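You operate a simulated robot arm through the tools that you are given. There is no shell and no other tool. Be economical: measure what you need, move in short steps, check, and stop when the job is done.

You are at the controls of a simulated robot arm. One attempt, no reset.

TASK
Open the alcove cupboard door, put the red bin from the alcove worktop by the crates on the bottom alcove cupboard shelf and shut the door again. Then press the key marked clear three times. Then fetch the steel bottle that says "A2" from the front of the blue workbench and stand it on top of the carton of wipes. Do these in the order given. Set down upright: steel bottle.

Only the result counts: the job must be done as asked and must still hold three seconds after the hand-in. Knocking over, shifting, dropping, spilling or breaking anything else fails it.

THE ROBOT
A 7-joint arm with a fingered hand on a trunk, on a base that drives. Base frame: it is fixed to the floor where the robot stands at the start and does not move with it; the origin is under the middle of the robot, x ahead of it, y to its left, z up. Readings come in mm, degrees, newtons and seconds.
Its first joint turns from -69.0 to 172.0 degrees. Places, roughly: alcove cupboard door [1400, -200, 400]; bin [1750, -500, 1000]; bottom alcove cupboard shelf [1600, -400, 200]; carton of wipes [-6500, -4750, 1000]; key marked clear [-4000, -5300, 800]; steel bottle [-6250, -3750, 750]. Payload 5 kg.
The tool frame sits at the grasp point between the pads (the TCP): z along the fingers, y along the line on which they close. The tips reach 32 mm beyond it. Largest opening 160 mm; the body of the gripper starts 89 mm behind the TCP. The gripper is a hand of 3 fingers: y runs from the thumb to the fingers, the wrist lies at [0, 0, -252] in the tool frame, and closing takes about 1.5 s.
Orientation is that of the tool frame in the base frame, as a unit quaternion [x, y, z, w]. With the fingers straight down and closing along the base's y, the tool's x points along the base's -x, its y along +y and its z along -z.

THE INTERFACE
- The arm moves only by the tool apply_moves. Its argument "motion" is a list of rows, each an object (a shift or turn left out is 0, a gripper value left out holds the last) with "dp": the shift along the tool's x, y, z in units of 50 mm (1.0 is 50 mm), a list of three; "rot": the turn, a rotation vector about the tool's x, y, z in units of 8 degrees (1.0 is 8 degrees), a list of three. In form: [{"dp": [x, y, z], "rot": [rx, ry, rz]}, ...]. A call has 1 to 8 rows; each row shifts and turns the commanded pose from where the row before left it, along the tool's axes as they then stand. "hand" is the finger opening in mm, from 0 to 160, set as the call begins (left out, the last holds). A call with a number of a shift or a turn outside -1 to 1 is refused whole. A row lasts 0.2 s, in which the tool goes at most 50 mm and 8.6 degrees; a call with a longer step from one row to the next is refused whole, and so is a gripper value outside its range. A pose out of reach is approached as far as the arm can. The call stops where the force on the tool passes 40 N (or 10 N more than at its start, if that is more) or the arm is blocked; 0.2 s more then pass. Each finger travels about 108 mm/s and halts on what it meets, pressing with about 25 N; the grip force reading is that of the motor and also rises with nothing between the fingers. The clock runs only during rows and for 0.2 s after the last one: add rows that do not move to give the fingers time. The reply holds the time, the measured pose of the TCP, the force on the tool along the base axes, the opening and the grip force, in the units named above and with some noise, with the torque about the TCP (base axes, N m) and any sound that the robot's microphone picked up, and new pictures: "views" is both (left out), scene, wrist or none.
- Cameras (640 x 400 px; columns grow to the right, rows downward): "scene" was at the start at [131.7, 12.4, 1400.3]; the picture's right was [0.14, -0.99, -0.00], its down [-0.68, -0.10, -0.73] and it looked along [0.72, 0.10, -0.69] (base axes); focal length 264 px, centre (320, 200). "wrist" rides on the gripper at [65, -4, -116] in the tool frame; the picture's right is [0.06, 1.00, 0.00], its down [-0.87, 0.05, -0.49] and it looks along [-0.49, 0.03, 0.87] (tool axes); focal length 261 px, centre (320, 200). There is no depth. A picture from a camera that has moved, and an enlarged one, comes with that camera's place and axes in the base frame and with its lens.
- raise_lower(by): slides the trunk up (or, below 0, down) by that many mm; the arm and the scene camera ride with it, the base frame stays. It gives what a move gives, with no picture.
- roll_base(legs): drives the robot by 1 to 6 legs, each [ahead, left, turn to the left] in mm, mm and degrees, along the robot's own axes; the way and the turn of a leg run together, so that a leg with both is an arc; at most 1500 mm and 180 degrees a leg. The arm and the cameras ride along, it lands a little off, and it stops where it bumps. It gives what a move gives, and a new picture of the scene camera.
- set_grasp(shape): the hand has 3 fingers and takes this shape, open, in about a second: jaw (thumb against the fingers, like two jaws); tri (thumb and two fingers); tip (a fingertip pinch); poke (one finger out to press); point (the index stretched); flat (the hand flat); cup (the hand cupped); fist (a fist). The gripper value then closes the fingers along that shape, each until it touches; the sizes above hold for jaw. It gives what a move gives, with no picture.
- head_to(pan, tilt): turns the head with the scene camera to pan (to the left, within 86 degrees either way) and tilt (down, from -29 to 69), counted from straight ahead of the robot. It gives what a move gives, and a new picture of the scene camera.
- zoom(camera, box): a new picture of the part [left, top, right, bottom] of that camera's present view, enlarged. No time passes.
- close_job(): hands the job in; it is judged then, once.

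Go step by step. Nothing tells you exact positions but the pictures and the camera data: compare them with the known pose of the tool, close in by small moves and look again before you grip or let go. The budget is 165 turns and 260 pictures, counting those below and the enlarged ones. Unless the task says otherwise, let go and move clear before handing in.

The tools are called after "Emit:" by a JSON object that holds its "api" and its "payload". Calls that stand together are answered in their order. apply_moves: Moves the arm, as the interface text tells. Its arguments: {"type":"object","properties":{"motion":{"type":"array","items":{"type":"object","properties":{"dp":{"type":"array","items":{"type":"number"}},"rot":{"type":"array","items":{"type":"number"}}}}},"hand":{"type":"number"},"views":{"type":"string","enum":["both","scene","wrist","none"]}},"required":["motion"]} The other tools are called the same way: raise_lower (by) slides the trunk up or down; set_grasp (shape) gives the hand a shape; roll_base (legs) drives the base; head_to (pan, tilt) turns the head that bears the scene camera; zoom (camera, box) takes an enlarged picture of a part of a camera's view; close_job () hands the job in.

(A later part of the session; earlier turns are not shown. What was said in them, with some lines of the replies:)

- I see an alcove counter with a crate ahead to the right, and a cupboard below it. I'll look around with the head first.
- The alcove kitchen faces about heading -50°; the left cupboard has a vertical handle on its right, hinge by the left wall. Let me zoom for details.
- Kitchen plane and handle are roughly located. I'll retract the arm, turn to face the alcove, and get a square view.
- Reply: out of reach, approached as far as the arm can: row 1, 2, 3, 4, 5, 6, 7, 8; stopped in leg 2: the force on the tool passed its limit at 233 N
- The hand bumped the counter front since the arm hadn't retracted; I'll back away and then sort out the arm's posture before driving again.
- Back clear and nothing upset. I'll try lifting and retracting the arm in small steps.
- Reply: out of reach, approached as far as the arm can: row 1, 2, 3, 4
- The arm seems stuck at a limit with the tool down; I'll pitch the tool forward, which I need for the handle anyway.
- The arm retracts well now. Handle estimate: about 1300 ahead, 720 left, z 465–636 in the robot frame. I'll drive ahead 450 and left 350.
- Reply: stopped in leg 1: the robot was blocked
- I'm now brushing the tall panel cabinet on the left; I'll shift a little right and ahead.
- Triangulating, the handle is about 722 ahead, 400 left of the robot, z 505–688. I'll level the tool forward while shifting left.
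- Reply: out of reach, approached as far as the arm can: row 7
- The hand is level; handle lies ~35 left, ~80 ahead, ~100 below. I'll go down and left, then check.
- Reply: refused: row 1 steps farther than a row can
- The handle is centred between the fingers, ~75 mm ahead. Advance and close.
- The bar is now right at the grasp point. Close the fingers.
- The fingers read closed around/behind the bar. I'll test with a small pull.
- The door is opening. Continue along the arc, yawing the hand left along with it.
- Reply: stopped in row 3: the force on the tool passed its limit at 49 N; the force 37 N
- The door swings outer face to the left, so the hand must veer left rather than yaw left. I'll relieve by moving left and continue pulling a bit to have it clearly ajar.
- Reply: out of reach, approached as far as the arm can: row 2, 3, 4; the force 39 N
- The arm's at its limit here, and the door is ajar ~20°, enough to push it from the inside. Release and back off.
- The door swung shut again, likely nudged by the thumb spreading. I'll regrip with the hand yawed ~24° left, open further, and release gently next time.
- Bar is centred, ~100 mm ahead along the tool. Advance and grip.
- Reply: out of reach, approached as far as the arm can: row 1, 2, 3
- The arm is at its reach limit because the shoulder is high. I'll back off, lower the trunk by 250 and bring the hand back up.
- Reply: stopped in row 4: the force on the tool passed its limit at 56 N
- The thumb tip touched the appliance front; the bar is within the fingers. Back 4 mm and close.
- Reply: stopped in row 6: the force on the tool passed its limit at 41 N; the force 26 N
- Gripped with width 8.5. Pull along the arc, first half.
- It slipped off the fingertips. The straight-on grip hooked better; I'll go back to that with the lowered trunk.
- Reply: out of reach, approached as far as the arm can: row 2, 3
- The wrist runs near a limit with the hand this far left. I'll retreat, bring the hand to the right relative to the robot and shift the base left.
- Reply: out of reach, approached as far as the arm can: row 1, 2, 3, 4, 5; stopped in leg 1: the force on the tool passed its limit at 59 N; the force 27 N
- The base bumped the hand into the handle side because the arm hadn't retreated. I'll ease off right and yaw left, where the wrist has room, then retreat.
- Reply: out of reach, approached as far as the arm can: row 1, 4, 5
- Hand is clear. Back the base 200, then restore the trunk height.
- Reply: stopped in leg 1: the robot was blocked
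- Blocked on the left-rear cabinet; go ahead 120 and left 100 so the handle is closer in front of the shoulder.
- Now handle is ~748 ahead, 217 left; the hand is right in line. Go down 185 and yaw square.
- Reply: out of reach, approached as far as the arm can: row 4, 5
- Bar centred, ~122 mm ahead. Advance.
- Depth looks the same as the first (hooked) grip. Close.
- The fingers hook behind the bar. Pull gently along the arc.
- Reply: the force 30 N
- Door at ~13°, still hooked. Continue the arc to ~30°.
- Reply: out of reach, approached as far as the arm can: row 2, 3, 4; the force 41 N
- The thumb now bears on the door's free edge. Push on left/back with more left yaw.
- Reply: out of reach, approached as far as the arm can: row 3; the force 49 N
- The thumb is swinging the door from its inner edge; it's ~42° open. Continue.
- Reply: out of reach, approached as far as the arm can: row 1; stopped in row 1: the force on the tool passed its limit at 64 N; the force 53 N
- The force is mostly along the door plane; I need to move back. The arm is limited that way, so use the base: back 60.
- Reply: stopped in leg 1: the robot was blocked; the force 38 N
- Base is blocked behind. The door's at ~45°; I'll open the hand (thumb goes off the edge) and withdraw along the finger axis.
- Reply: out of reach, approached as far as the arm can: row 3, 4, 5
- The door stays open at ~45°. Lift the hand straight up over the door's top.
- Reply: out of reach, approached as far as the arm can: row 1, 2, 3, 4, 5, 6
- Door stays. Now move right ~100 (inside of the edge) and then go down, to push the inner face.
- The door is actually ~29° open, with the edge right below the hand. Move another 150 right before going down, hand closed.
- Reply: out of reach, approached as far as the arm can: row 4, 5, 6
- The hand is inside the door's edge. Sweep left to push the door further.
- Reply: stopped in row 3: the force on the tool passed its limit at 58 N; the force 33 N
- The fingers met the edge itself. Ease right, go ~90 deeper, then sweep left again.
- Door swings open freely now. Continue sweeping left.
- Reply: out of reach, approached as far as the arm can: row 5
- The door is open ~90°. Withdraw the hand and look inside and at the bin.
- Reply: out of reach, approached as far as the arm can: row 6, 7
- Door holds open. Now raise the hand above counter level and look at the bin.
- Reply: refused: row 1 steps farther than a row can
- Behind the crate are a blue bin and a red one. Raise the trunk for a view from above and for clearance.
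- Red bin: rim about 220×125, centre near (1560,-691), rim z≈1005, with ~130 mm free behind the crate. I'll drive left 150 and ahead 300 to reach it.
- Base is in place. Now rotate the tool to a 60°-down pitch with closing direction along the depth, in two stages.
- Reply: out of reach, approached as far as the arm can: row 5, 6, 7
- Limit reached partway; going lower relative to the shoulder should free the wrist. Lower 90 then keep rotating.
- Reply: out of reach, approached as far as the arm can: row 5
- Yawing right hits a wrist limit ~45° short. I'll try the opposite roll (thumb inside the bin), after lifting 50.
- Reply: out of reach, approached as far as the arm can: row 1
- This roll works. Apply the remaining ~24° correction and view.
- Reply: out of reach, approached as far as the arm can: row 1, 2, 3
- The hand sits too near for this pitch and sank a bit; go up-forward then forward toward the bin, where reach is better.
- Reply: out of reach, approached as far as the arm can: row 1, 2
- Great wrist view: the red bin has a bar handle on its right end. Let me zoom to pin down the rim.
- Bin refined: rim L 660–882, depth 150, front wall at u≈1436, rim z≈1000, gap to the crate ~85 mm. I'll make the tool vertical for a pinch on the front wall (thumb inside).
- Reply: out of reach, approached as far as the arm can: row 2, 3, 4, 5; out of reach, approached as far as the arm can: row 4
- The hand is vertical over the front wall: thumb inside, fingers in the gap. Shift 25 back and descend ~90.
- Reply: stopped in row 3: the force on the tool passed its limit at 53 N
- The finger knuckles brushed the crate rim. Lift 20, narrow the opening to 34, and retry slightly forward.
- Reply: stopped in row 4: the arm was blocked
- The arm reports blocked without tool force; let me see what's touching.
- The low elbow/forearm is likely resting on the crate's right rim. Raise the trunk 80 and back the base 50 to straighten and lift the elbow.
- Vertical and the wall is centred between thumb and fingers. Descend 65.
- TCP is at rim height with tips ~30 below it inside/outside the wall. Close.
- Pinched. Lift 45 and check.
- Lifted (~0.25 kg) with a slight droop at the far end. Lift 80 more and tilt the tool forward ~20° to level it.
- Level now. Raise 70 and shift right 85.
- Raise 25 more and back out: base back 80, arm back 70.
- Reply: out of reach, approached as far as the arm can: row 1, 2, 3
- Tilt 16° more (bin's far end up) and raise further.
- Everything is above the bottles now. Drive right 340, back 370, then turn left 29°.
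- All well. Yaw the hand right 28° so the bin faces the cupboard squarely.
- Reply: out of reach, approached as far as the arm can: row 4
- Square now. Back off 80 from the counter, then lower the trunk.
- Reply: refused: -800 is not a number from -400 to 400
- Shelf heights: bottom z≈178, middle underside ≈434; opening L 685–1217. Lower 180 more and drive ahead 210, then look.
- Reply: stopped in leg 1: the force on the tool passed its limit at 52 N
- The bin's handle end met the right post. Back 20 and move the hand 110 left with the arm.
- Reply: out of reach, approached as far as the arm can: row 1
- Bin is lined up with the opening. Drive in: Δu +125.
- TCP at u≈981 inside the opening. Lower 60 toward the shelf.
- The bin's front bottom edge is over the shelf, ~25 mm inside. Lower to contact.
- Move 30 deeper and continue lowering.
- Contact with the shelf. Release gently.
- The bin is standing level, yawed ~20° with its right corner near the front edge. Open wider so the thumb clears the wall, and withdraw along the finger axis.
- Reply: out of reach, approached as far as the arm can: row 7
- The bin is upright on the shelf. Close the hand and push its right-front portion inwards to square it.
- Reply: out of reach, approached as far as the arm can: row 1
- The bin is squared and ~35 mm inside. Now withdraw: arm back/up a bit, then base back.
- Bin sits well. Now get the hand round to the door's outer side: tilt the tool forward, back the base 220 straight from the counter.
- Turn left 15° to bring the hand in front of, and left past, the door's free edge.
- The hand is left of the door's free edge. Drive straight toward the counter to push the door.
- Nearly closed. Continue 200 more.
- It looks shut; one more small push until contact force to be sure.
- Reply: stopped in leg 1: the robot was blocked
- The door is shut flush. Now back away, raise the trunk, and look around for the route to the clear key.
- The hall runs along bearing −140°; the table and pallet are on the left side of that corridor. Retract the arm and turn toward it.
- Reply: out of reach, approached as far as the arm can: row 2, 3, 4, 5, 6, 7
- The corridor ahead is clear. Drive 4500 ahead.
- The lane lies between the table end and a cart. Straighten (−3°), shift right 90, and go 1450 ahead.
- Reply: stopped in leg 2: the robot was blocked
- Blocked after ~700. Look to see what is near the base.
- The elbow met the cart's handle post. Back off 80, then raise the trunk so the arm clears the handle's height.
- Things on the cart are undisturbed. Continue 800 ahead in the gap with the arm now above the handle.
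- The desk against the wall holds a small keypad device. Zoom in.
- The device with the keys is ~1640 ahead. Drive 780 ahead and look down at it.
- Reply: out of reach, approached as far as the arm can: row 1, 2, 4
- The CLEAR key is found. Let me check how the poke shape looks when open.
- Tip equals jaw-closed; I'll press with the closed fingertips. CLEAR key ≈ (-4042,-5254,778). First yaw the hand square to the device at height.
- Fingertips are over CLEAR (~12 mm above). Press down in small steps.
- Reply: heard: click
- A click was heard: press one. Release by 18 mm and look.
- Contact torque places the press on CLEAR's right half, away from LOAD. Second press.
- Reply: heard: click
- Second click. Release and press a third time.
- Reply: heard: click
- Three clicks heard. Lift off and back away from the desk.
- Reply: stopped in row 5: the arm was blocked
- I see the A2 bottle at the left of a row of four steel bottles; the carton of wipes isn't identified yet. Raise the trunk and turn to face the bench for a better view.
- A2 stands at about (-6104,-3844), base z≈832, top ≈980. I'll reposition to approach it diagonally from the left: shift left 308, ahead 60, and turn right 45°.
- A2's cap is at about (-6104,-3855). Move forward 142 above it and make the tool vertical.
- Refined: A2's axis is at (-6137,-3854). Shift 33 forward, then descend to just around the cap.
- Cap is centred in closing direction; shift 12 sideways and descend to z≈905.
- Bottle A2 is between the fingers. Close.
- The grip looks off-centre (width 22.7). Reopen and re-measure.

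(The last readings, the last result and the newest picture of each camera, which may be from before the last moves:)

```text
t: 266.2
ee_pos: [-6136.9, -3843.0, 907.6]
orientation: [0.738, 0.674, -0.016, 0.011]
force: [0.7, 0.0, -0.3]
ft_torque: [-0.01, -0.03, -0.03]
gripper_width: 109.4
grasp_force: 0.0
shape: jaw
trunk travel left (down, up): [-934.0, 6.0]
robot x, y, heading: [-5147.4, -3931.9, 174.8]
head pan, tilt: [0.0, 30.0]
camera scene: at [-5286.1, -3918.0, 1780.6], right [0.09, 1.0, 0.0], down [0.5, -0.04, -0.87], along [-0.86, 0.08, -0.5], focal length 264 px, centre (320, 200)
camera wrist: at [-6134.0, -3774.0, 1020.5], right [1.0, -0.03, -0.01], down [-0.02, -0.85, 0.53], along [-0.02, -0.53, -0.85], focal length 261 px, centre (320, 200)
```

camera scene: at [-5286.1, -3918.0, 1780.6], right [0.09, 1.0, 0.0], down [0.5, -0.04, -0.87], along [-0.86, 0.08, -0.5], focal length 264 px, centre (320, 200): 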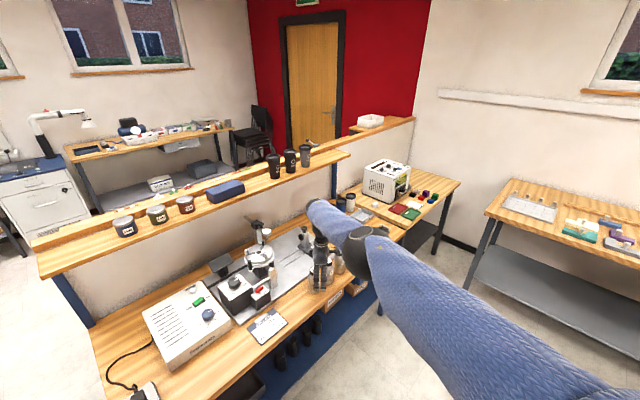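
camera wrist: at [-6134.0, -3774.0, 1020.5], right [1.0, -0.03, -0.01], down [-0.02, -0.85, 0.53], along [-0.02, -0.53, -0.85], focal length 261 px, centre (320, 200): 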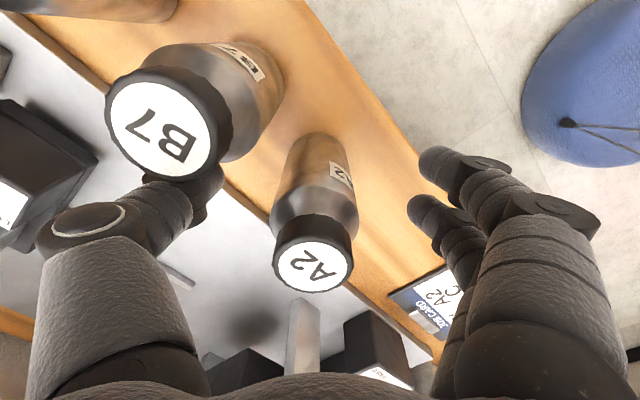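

Better estimate: the bottle is smaller (Ø≈55, height ≈100) with axis at (-6139,-3866). Shift 22 sideways, down 17, and close.

Emit:
{"api": "apply_moves", "payload": {"motion": [{"dp": [-0.22, 0, 0]}, {"dp": [-0.22, -0.04, 0.17]}, {"dp": [0, 0, 0.17]}, {}], "views": "wrist"}}

```text
t: 267.2
ee_pos: [-6140.3, -3866.2, 890.4]
orientation: [0.739, 0.674, -0.016, 0.013]
force: [0.7, 0.0, -0.6]
ft_torque: [0.01, 0.0, 0.0]
gripper_width: 109.6
grasp_force: 0.1
shape: jaw
trunk travel left (down, up): [-934.0, 6.0]
robot x, y, heading: [-5144.9, -3934.4, 174.8]
head pan, tilt: [0.0, 30.0]
camera wrist: at [-6136.6, -3796.4, 1004.2], right [1.0, -0.03, -0.01], down [-0.02, -0.85, 0.53], along [-0.02, -0.53, -0.85], focal length 261 px, centre (320, 200)
```

wrist: 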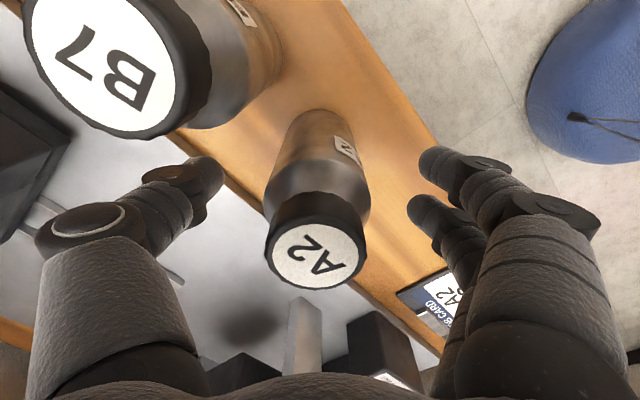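

Projection check says the bottle axis coincides with the tool axis now. Close.

Emit:
{"api": "apply_moves", "payload": {"hand": 0, "motion": [{}, {}, {}, {}, {}], "views": "wrist"}}

```text
t: 268.4
ee_pos: [-6139.9, -3865.5, 889.5]
orientation: [0.738, 0.674, -0.016, 0.012]
force: [0.5, -0.3, 0.6]
ft_torque: [-0.01, 0.01, 0.01]
gripper_width: 44.5
grasp_force: 24.8
shape: jaw
trunk travel left (down, up): [-934.0, 6.0]
robot x, y, heading: [-5143.4, -3933.2, 175.0]
head pan, tilt: [0.0, 30.0]
camera wrist: at [-6136.8, -3795.8, 1004.0], right [1.0, -0.03, -0.01], down [-0.02, -0.85, 0.53], along [-0.02, -0.53, -0.85], focal length 261 px, centre (320, 200)
```

wrist: 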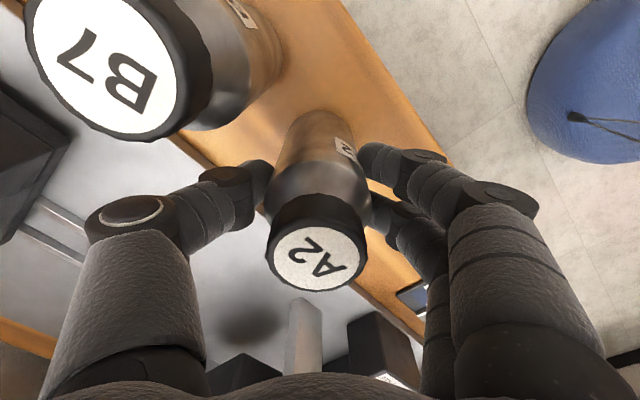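

Width 44.5 – a solid centred grip. Lift 60 and check.

Emit:
{"api": "apply_moves", "payload": {"motion": [{"dp": [0, 0, -0.3]}, {"dp": [0, 0, -0.7]}, {"dp": [0, 0, -0.9]}, {"dp": [0, 0, -0.9]}], "views": "wrist"}}

```text
t: 269.4
ee_pos: [-6137.3, -3858.9, 1032.3]
orientation: [0.739, 0.673, -0.016, 0.011]
force: [0.0, -0.1, -1.3]
ft_torque: [-0.01, 0.06, 0.01]
gripper_width: 44.0
grasp_force: 24.4
shape: jaw
trunk travel left (down, up): [-934.0, 6.0]
robot x, y, heading: [-5144.1, -3930.9, 175.0]
head pan, tilt: [0.0, 30.0]
camera wrist: at [-6133.5, -3789.0, 1145.7], right [1.0, -0.03, -0.01], down [-0.02, -0.85, 0.53], along [-0.02, -0.53, -0.85], focal length 261 px, centre (320, 200)
```

wrist: 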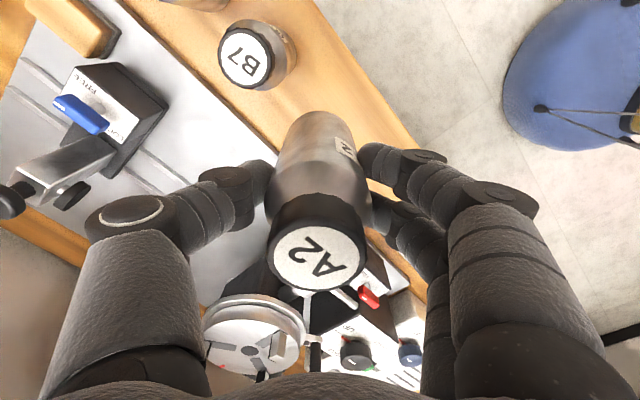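

A2 is held. Raise further, then back out, turn along the hall and drive around the bench's left end.

Emit:
{"api": "apply_moves", "payload": {"motion": [{"dp": [0, 0, -0.85]}, {"dp": [0, 0, -0.85]}], "views": "none"}}

Emit:
{"api": "roll_base", "payload": {"legs": [[-400, 0, 0], [0, 0, 44.5], [0, 320, 0], [1100, 0, 0]]}}

Emit:
{"api": "head_to", "payload": {"pan": -50, "tilt": 30}}

```text
t: 270.0
ee_pos: [-6137.0, -3853.4, 1119.4]
orientation: [0.738, 0.675, -0.017, 0.012]
force: [0.2, -0.5, -1.4]
ft_torque: [0.0, -0.02, 0.0]
gripper_width: 44.3
grasp_force: 24.8
shape: jaw
trunk travel left (down, up): [-934.0, 6.0]
robot x, y, heading: [-5144.0, -3937.3, 175.0]
head pan, tilt: [0.0, 30.0]
```

```text
t: 281.6
ee_pos: [-6163.6, -5564.2, 1117.7]
orientation: [0.431, 0.902, -0.011, 0.017]
force: [-1.3, -0.5, -1.7]
ft_torque: [0.02, 0.0, -0.01]
gripper_width: 43.7
grasp_force: 25.1
shape: jaw
trunk travel left (down, up): [-934.0, 6.0]
robot x, y, heading: [-5400.7, -4925.6, -140.7]
head pan, tilt: [0.0, 30.0]
camera scene: at [-5508.3, -5015.0, 1780.6], right [-0.63, 0.78, 0.0], down [0.39, 0.32, -0.87], along [-0.67, -0.55, -0.5], focal length 264 px, centre (320, 200)
```

scene: 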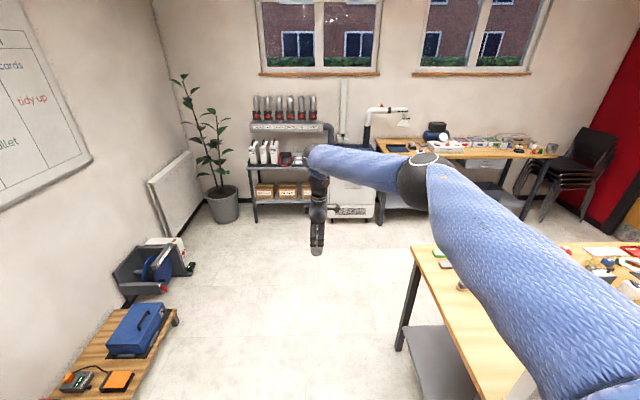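

```text
t: 282.8
ee_pos: [-6163.9, -5564.6, 1119.0]
orientation: [0.432, 0.902, -0.01, 0.017]
force: [0.4, -0.8, -1.5]
ft_torque: [0.02, 0.03, -0.03]
gripper_width: 43.7
grasp_force: 25.2
shape: jaw
trunk travel left (down, up): [-934.0, 6.0]
robot x, y, heading: [-5396.2, -4926.6, -141.0]
head pan, tilt: [-50.0, 30.0]
camera scene: at [-5527.0, -4941.0, 1780.6], right [0.19, 0.98, 0.0], down [0.49, -0.09, -0.87], along [-0.85, 0.16, -0.5], focal length 264 px, centre (320, 200)
```

scene: 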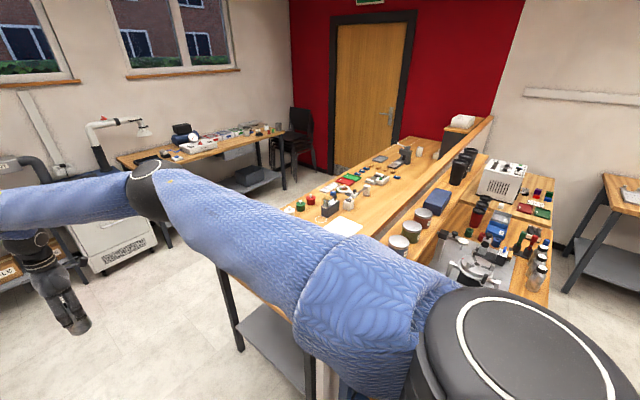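

There is a second bench behind the shelf. Zoom to find the wipes carton.

Emit:
{"api": "zoom", "payload": {"camera": "scene", "box": [260, 120, 460, 250]}}

```text
3.08 times, centred on (360, 185) of scene
camera zoom: at [-5527.0, -4941.0, 1780.6], right [0.19, 0.98, 0.0], down [0.49, -0.09, -0.87], along [-0.85, 0.16, -0.5], focal length 812 px, centre (197, 246)
```

zoom: 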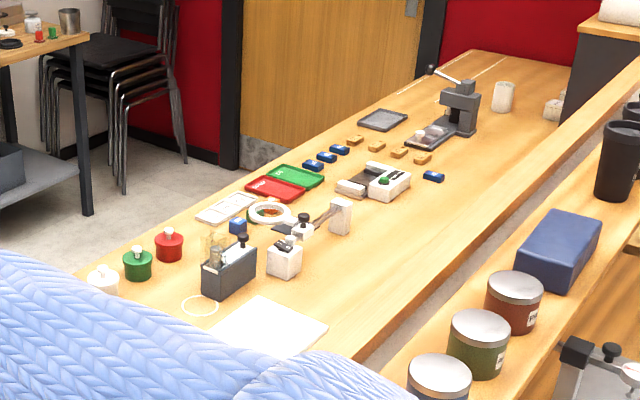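

Emit:
{"api": "roll_base", "payload": {"legs": [[400, 0, 0]]}}

Emit:
{"api": "head_to", "payload": {"pan": -84, "tilt": 35}}

```text
t: 285.3
ee_pos: [-6470.9, -5817.5, 1118.0]
orientation: [0.429, 0.903, -0.012, 0.017]
force: [0.1, -0.7, -1.6]
ft_torque: [-0.02, -0.03, 0.0]
gripper_width: 43.8
grasp_force: 24.8
shape: jaw
trunk travel left (down, up): [-934.0, 6.0]
robot x, y, heading: [-5707.1, -5176.9, -140.8]
head pan, tilt: [-50.0, 30.0]
camera scene: at [-5834.9, -5191.8, 1780.7], right [0.19, 0.98, 0.0], down [0.49, -0.09, -0.87], along [-0.85, 0.16, -0.5], focal length 264 px, centre (320, 200)
```

scene: 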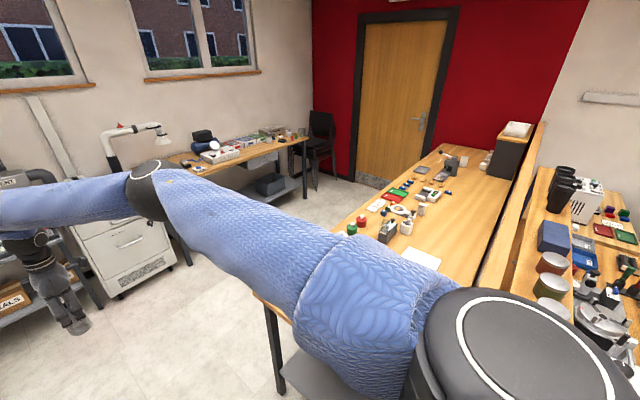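

```text
t: 286.3
ee_pos: [-6470.8, -5815.9, 1117.8]
orientation: [0.43, 0.903, -0.011, 0.017]
force: [-0.2, -0.4, -1.4]
ft_torque: [0.0, 0.02, -0.02]
gripper_width: 43.7
grasp_force: 25.3
shape: jaw
trunk travel left (down, up): [-934.0, 6.0]
robot x, y, heading: [-5705.8, -5172.3, -140.4]
head pan, tilt: [-84.0, 35.0]
camera scene: at [-5808.3, -5146.5, 1772.9], right [0.7, 0.71, 0.0], down [0.41, -0.4, -0.82], along [-0.58, 0.58, -0.57], focal length 264 px, centre (320, 200)
```

scene: 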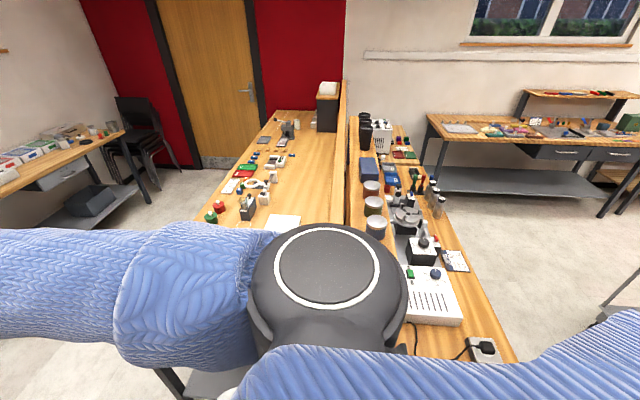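

The spot where the carton should be is hidden behind my own arm. Turn right 55° so the hand goes out over the rear bench and I can look down there.

Emit:
{"api": "roll_base", "payload": {"legs": [[0, 0, -45]]}}

Emit:
{"api": "head_to", "payload": {"pan": -15, "tilt": 42}}

```text
t: 288.7
ee_pos: [-6699.0, -5091.7, 1118.5]
orientation: [0.741, 0.671, -0.017, 0.011]
force: [-0.2, -0.3, -1.2]
ft_torque: [0.02, 0.01, -0.03]
gripper_width: 43.6
grasp_force: 24.4
shape: jaw
trunk travel left (down, up): [-934.0, 6.0]
robot x, y, heading: [-5705.4, -5176.3, 174.5]
head pan, tilt: [-84.0, 35.0]
camera scene: at [-5757.6, -5083.3, 1772.9], right [1.0, 0.01, 0.0], down [0.0, -0.57, -0.82], along [-0.01, 0.82, -0.57], focal length 264 px, centre (320, 200)
```

scene: 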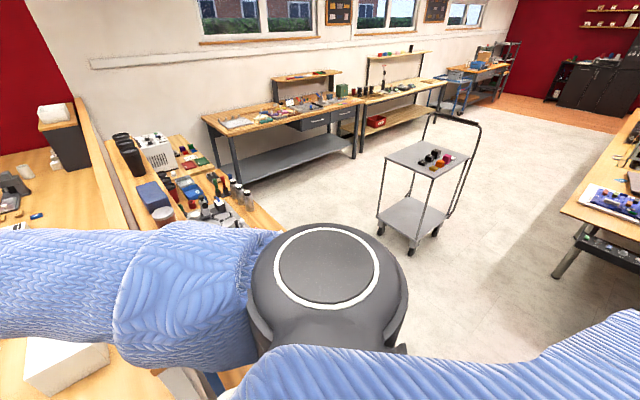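

```text
t: 290.1
ee_pos: [-6699.0, -5092.6, 1118.0]
orientation: [0.742, 0.67, -0.017, 0.011]
force: [-0.3, -0.8, -0.5]
ft_torque: [-0.02, 0.01, 0.01]
gripper_width: 43.5
grasp_force: 25.3
shape: jaw
trunk travel left (down, up): [-934.0, 6.0]
robot x, y, heading: [-5707.1, -5178.9, 174.4]
head pan, tilt: [-15.0, 42.0]
camera scene: at [-5835.4, -5142.1, 1762.3], right [0.35, 0.94, 0.0], down [0.63, -0.24, -0.74], along [-0.69, 0.26, -0.67], focal length 264 px, centre (320, 200)
```

scene: 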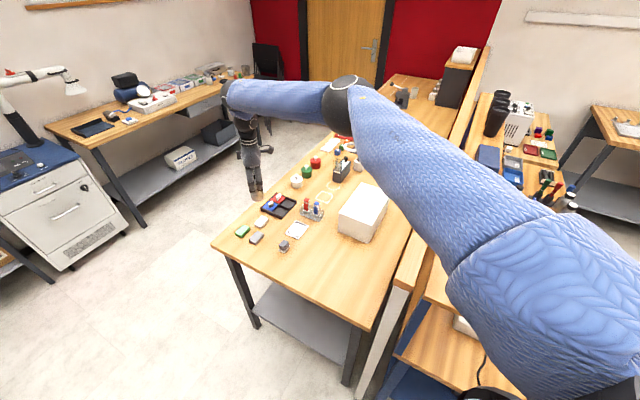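

A white carton stands on the rear bench's near end. Zoom to verify the label and its top.

Emit:
{"api": "zoom", "payload": {"camera": "scene", "box": [310, 165, 420, 250]}}

```text
4.71 times, centred on (365, 208) of scene
camera zoom: at [-5835.4, -5142.1, 1762.3], right [0.35, 0.94, 0.0], down [0.63, -0.24, -0.74], along [-0.69, 0.26, -0.67], focal length 1242 px, centre (108, 165)
```

zoom: 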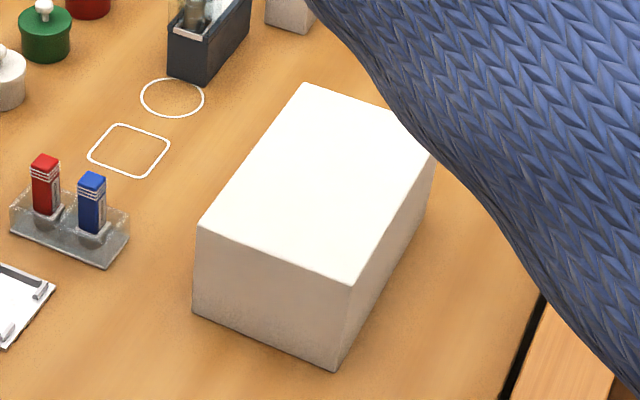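

The carton (about 146×234×110) is centred near (-6553,-4658), top z≈990. I'll drive to stand squarely off the bench end and swing the bottle over it.

Emit:
{"api": "roll_base", "payload": {"legs": [[128, 200, 0], [0, 0, -42]]}}

Emit:
{"api": "apply_moves", "payload": {"motion": [{}], "views": "wrist"}}

```text
t: 293.8
ee_pos: [-6527.8, -4628.6, 1118.2]
orientation: [0.934, 0.357, -0.02, 0.005]
force: [-0.3, 0.3, -1.4]
ft_torque: [0.0, 0.02, 0.01]
gripper_width: 43.3
grasp_force: 24.5
shape: jaw
trunk travel left (down, up): [-934.0, 6.0]
robot x, y, heading: [-5850.4, -5359.4, 132.0]
head pan, tilt: [-15.0, 42.0]
camera scene: at [-5924.1, -5248.3, 1762.3], right [0.89, 0.45, 0.0], down [0.3, -0.6, -0.74], along [-0.34, 0.66, -0.67], focal length 264 px, centre (320, 200)
```

scene: 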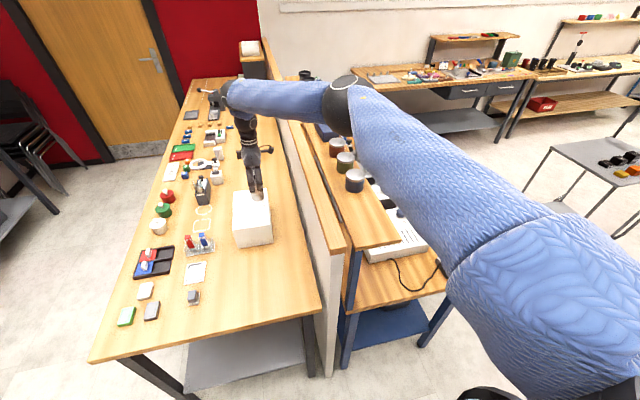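

```text
t: 294.2
ee_pos: [-6528.4, -4630.2, 1116.3]
orientation: [0.934, 0.357, -0.02, 0.005]
force: [1.0, 0.0, -1.7]
ft_torque: [0.02, -0.02, -0.01]
gripper_width: 43.3
grasp_force: 24.8
shape: jaw
trunk travel left (down, up): [-934.0, 6.0]
robot x, y, heading: [-5853.2, -5361.9, 131.9]
head pan, tilt: [-15.0, 42.0]
camera wrist: at [-6479.2, -4580.2, 1231.3], right [0.71, -0.7, -0.01], down [-0.59, -0.61, 0.53], along [-0.37, -0.37, -0.85], focal length 261 px, centre (320, 200)
```

wrist: 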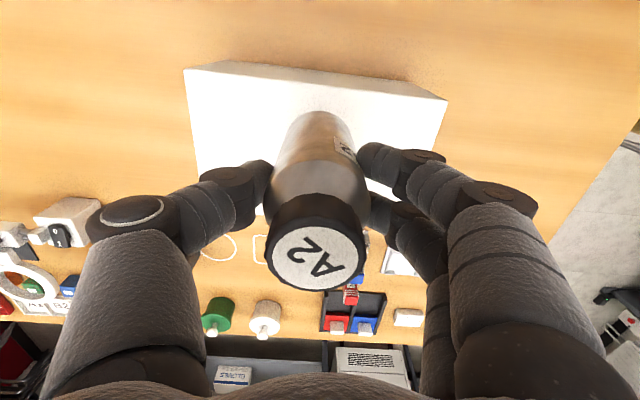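

The bottle is nearly over the carton's centre; shift 37/9 mm, then lower 50.

Emit:
{"api": "apply_moves", "payload": {"motion": [{"dp": [-0.36, -0.08, 0]}, {"dp": [-0.36, -0.08, 0]}, {"dp": [0, 0, 0.4]}, {"dp": [0, 0, 0.4]}, {"dp": [0, 0, 0.2]}], "views": "both"}}

```text
t: 295.4
ee_pos: [-6562.1, -4649.6, 1071.1]
orientation: [0.934, 0.358, -0.019, 0.005]
force: [0.2, -0.2, -0.3]
ft_torque: [0.01, 0.01, 0.01]
gripper_width: 43.3
grasp_force: 24.6
shape: jaw
trunk travel left (down, up): [-934.0, 6.0]
robot x, y, heading: [-5852.7, -5359.4, 132.1]
head pan, tilt: [-15.0, 42.0]
camera scene: at [-5924.0, -5248.7, 1762.4], right [0.89, 0.45, 0.0], down [0.3, -0.6, -0.74], along [-0.34, 0.66, -0.67], focal length 264 px, centre (320, 200)
camera wrist: at [-6512.1, -4599.9, 1184.0], right [0.71, -0.7, -0.01], down [-0.59, -0.61, 0.53], along [-0.37, -0.37, -0.85], focal length 261 px, centre (320, 200)
```

scene: 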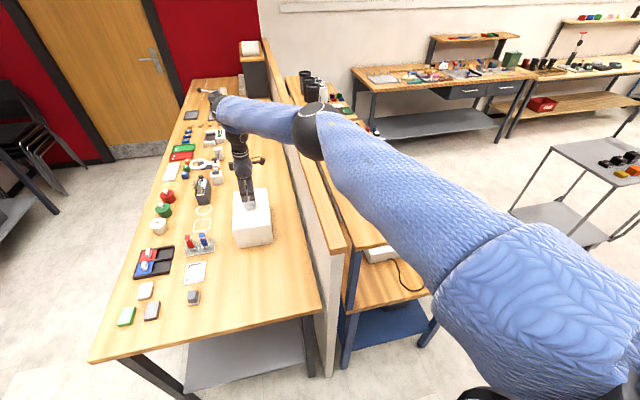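
wrist: 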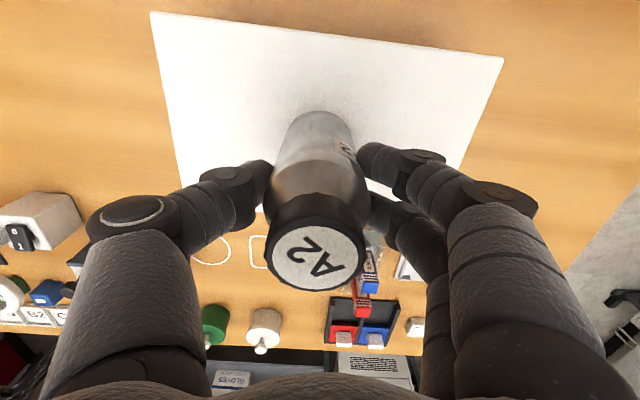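

Centred. Lower in small steps until the carton takes the weight.

Emit:
{"api": "apply_moves", "payload": {"motion": [{"dp": [0, 0, 0.2]}, {"dp": [0, 0, 0.1]}, {"dp": [0, 0, 0.1]}], "views": "none"}}

```text
t: 296.0
ee_pos: [-6562.1, -4647.1, 1067.4]
orientation: [0.934, 0.356, -0.022, 0.001]
force: [7.0, -7.0, 34.5]
ft_torque: [-0.47, -0.36, 0.02]
gripper_width: 46.6
grasp_force: 24.9
shape: jaw
trunk travel left (down, up): [-934.0, 6.0]
robot x, y, heading: [-5852.3, -5361.1, 131.8]
head pan, tilt: [-15.0, 42.0]
stopped in row 2: the force on the tool passed its limit at 44 N (the readings are from after the stop); the commanded pose is now the measured one
```

Contact at TCP z≈1068. Ease up 3 mm to relieve the pressure.

Emit:
{"api": "apply_moves", "payload": {"motion": [{"dp": [0, 0, -0.05]}, {}], "views": "wrist"}}

```text
t: 296.6
ee_pos: [-6562.2, -4647.6, 1067.6]
orientation: [0.934, 0.358, -0.023, 0.002]
force: [0.9, -1.3, 26.7]
ft_torque: [-0.09, -0.04, 0.0]
gripper_width: 46.6
grasp_force: 25.4
shape: jaw
trunk travel left (down, up): [-934.0, 6.0]
robot x, y, heading: [-5852.4, -5359.2, 131.8]
head pan, tilt: [-15.0, 42.0]
camera wrist: at [-6512.1, -4599.1, 1181.1], right [0.71, -0.7, -0.02], down [-0.59, -0.61, 0.53], along [-0.38, -0.37, -0.85], focal length 261 px, centre (320, 200)
```

wrist: 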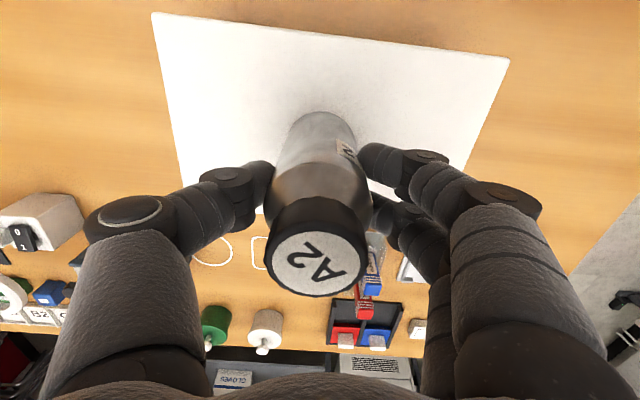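

Emit:
{"api": "apply_moves", "payload": {"motion": [{"dp": [0, 0, -0.06]}, {}], "views": "none"}}

```text
t: 297.2
ee_pos: [-6563.3, -4646.7, 1068.4]
orientation: [0.934, 0.357, -0.021, 0.002]
force: [0.0, -0.9, 13.1]
ft_torque: [-0.06, -0.03, 0.03]
gripper_width: 46.4
grasp_force: 25.1
shape: jaw
trunk travel left (down, up): [-934.0, 6.0]
robot x, y, heading: [-5850.9, -5364.2, 132.2]
head pan, tilt: [-15.0, 42.0]
```

Emit:
{"api": "apply_moves", "payload": {"motion": [{"dp": [0, 0, -0.05]}, {}], "views": "none"}}

```text
t: 297.8
ee_pos: [-6563.2, -4646.9, 1068.4]
orientation: [0.934, 0.357, -0.021, 0.003]
force: [-0.6, 0.0, -0.5]
ft_torque: [0.02, -0.03, 0.0]
gripper_width: 45.2
grasp_force: 24.9
shape: jaw
trunk travel left (down, up): [-934.0, 6.0]
robot x, y, heading: [-5851.6, -5360.2, 131.9]
head pan, tilt: [-15.0, 42.0]
```

Force is near zero with the bottle at rest on the carton. Release.

Emit:
{"api": "apply_moves", "payload": {"hand": 100, "motion": [{}, {}, {}, {}], "views": "wrist"}}

```text
t: 298.8
ee_pos: [-6562.6, -4646.7, 1070.2]
orientation: [0.934, 0.357, -0.022, 0.002]
force: [-0.3, -0.5, 0.2]
ft_torque: [-0.01, 0.02, 0.0]
gripper_width: 99.5
grasp_force: 0.0
shape: jaw
trunk travel left (down, up): [-934.0, 6.0]
robot x, y, heading: [-5855.4, -5360.8, 131.8]
head pan, tilt: [-15.0, 42.0]
camera wrist: at [-6513.0, -4597.8, 1184.0], right [0.71, -0.7, -0.01], down [-0.59, -0.61, 0.53], along [-0.38, -0.37, -0.85], focal length 261 px, centre (320, 200)
```

wrist: 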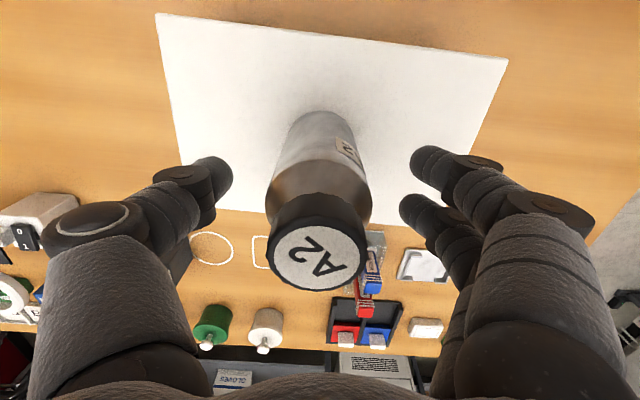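

Standing upright, unmoved. Lift the hand straight up, clear of it.

Emit:
{"api": "apply_moves", "payload": {"motion": [{"dp": [0, 0, -0.4]}, {"dp": [0, 0, -0.6]}, {"dp": [0, 0, -0.8]}, {"dp": [0, 0, -0.8]}], "views": "both"}}

```text
t: 299.8
ee_pos: [-6557.0, -4648.2, 1201.5]
orientation: [0.934, 0.358, -0.022, 0.002]
force: [-0.1, -0.1, -0.3]
ft_torque: [0.05, 0.05, 0.0]
gripper_width: 99.6
grasp_force: 0.1
shape: jaw
trunk travel left (down, up): [-934.0, 6.0]
robot x, y, heading: [-5851.7, -5360.3, 132.2]
head pan, tilt: [-15.0, 42.0]
camera scene: at [-5922.9, -5249.8, 1762.4], right [0.89, 0.45, 0.0], down [0.3, -0.6, -0.74], along [-0.34, 0.66, -0.67], focal length 264 px, centre (320, 200)
camera wrist: at [-6506.7, -4597.2, 1314.1], right [0.71, -0.7, -0.01], down [-0.59, -0.61, 0.53], along [-0.38, -0.37, -0.85], focal length 261 px, centre (320, 200)
```

scene: 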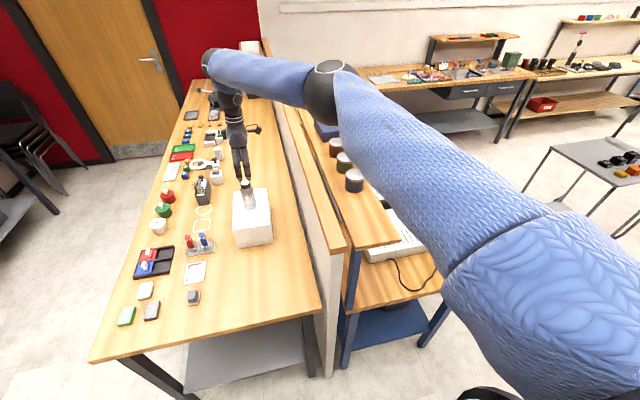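
wrist: 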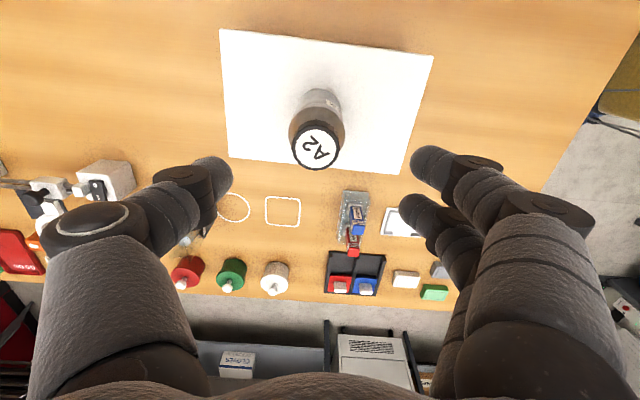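

The bottle A2 stands upright on the carton, nothing else was disturbed, and the hand is clear. Handing in.

Emit:
{"api": "close_job", "payload": {}}

```text
The job is handed in.
```

I did all three parts in the order you gave and handed the job in. I haven't seen the judge's verdict.

- **Red bin:** it is upright on the bottom cupboard shelf, about 35 mm behind the front edge, and the door is shut flush.
- **Clear key:** I pressed it three times. I heard a click each time, and I didn't see any other key pressed.
- **Steel bottle A2:** it stands upright near the middle of the top of the white carton on the bench behind the shelf. The hand is open and raised clear of it.

Two things I could not fully confirm:

- **The carton:** I never saw a "wipes" label. I took the white carton to be the right one because it matched the position you gave, and the only labelled carton I saw said gloves.
- **Bumps along the way:** the arm touched the counter front, the bottle crate's rim and the cart's handle post. Nothing I could see was knocked over or moved.
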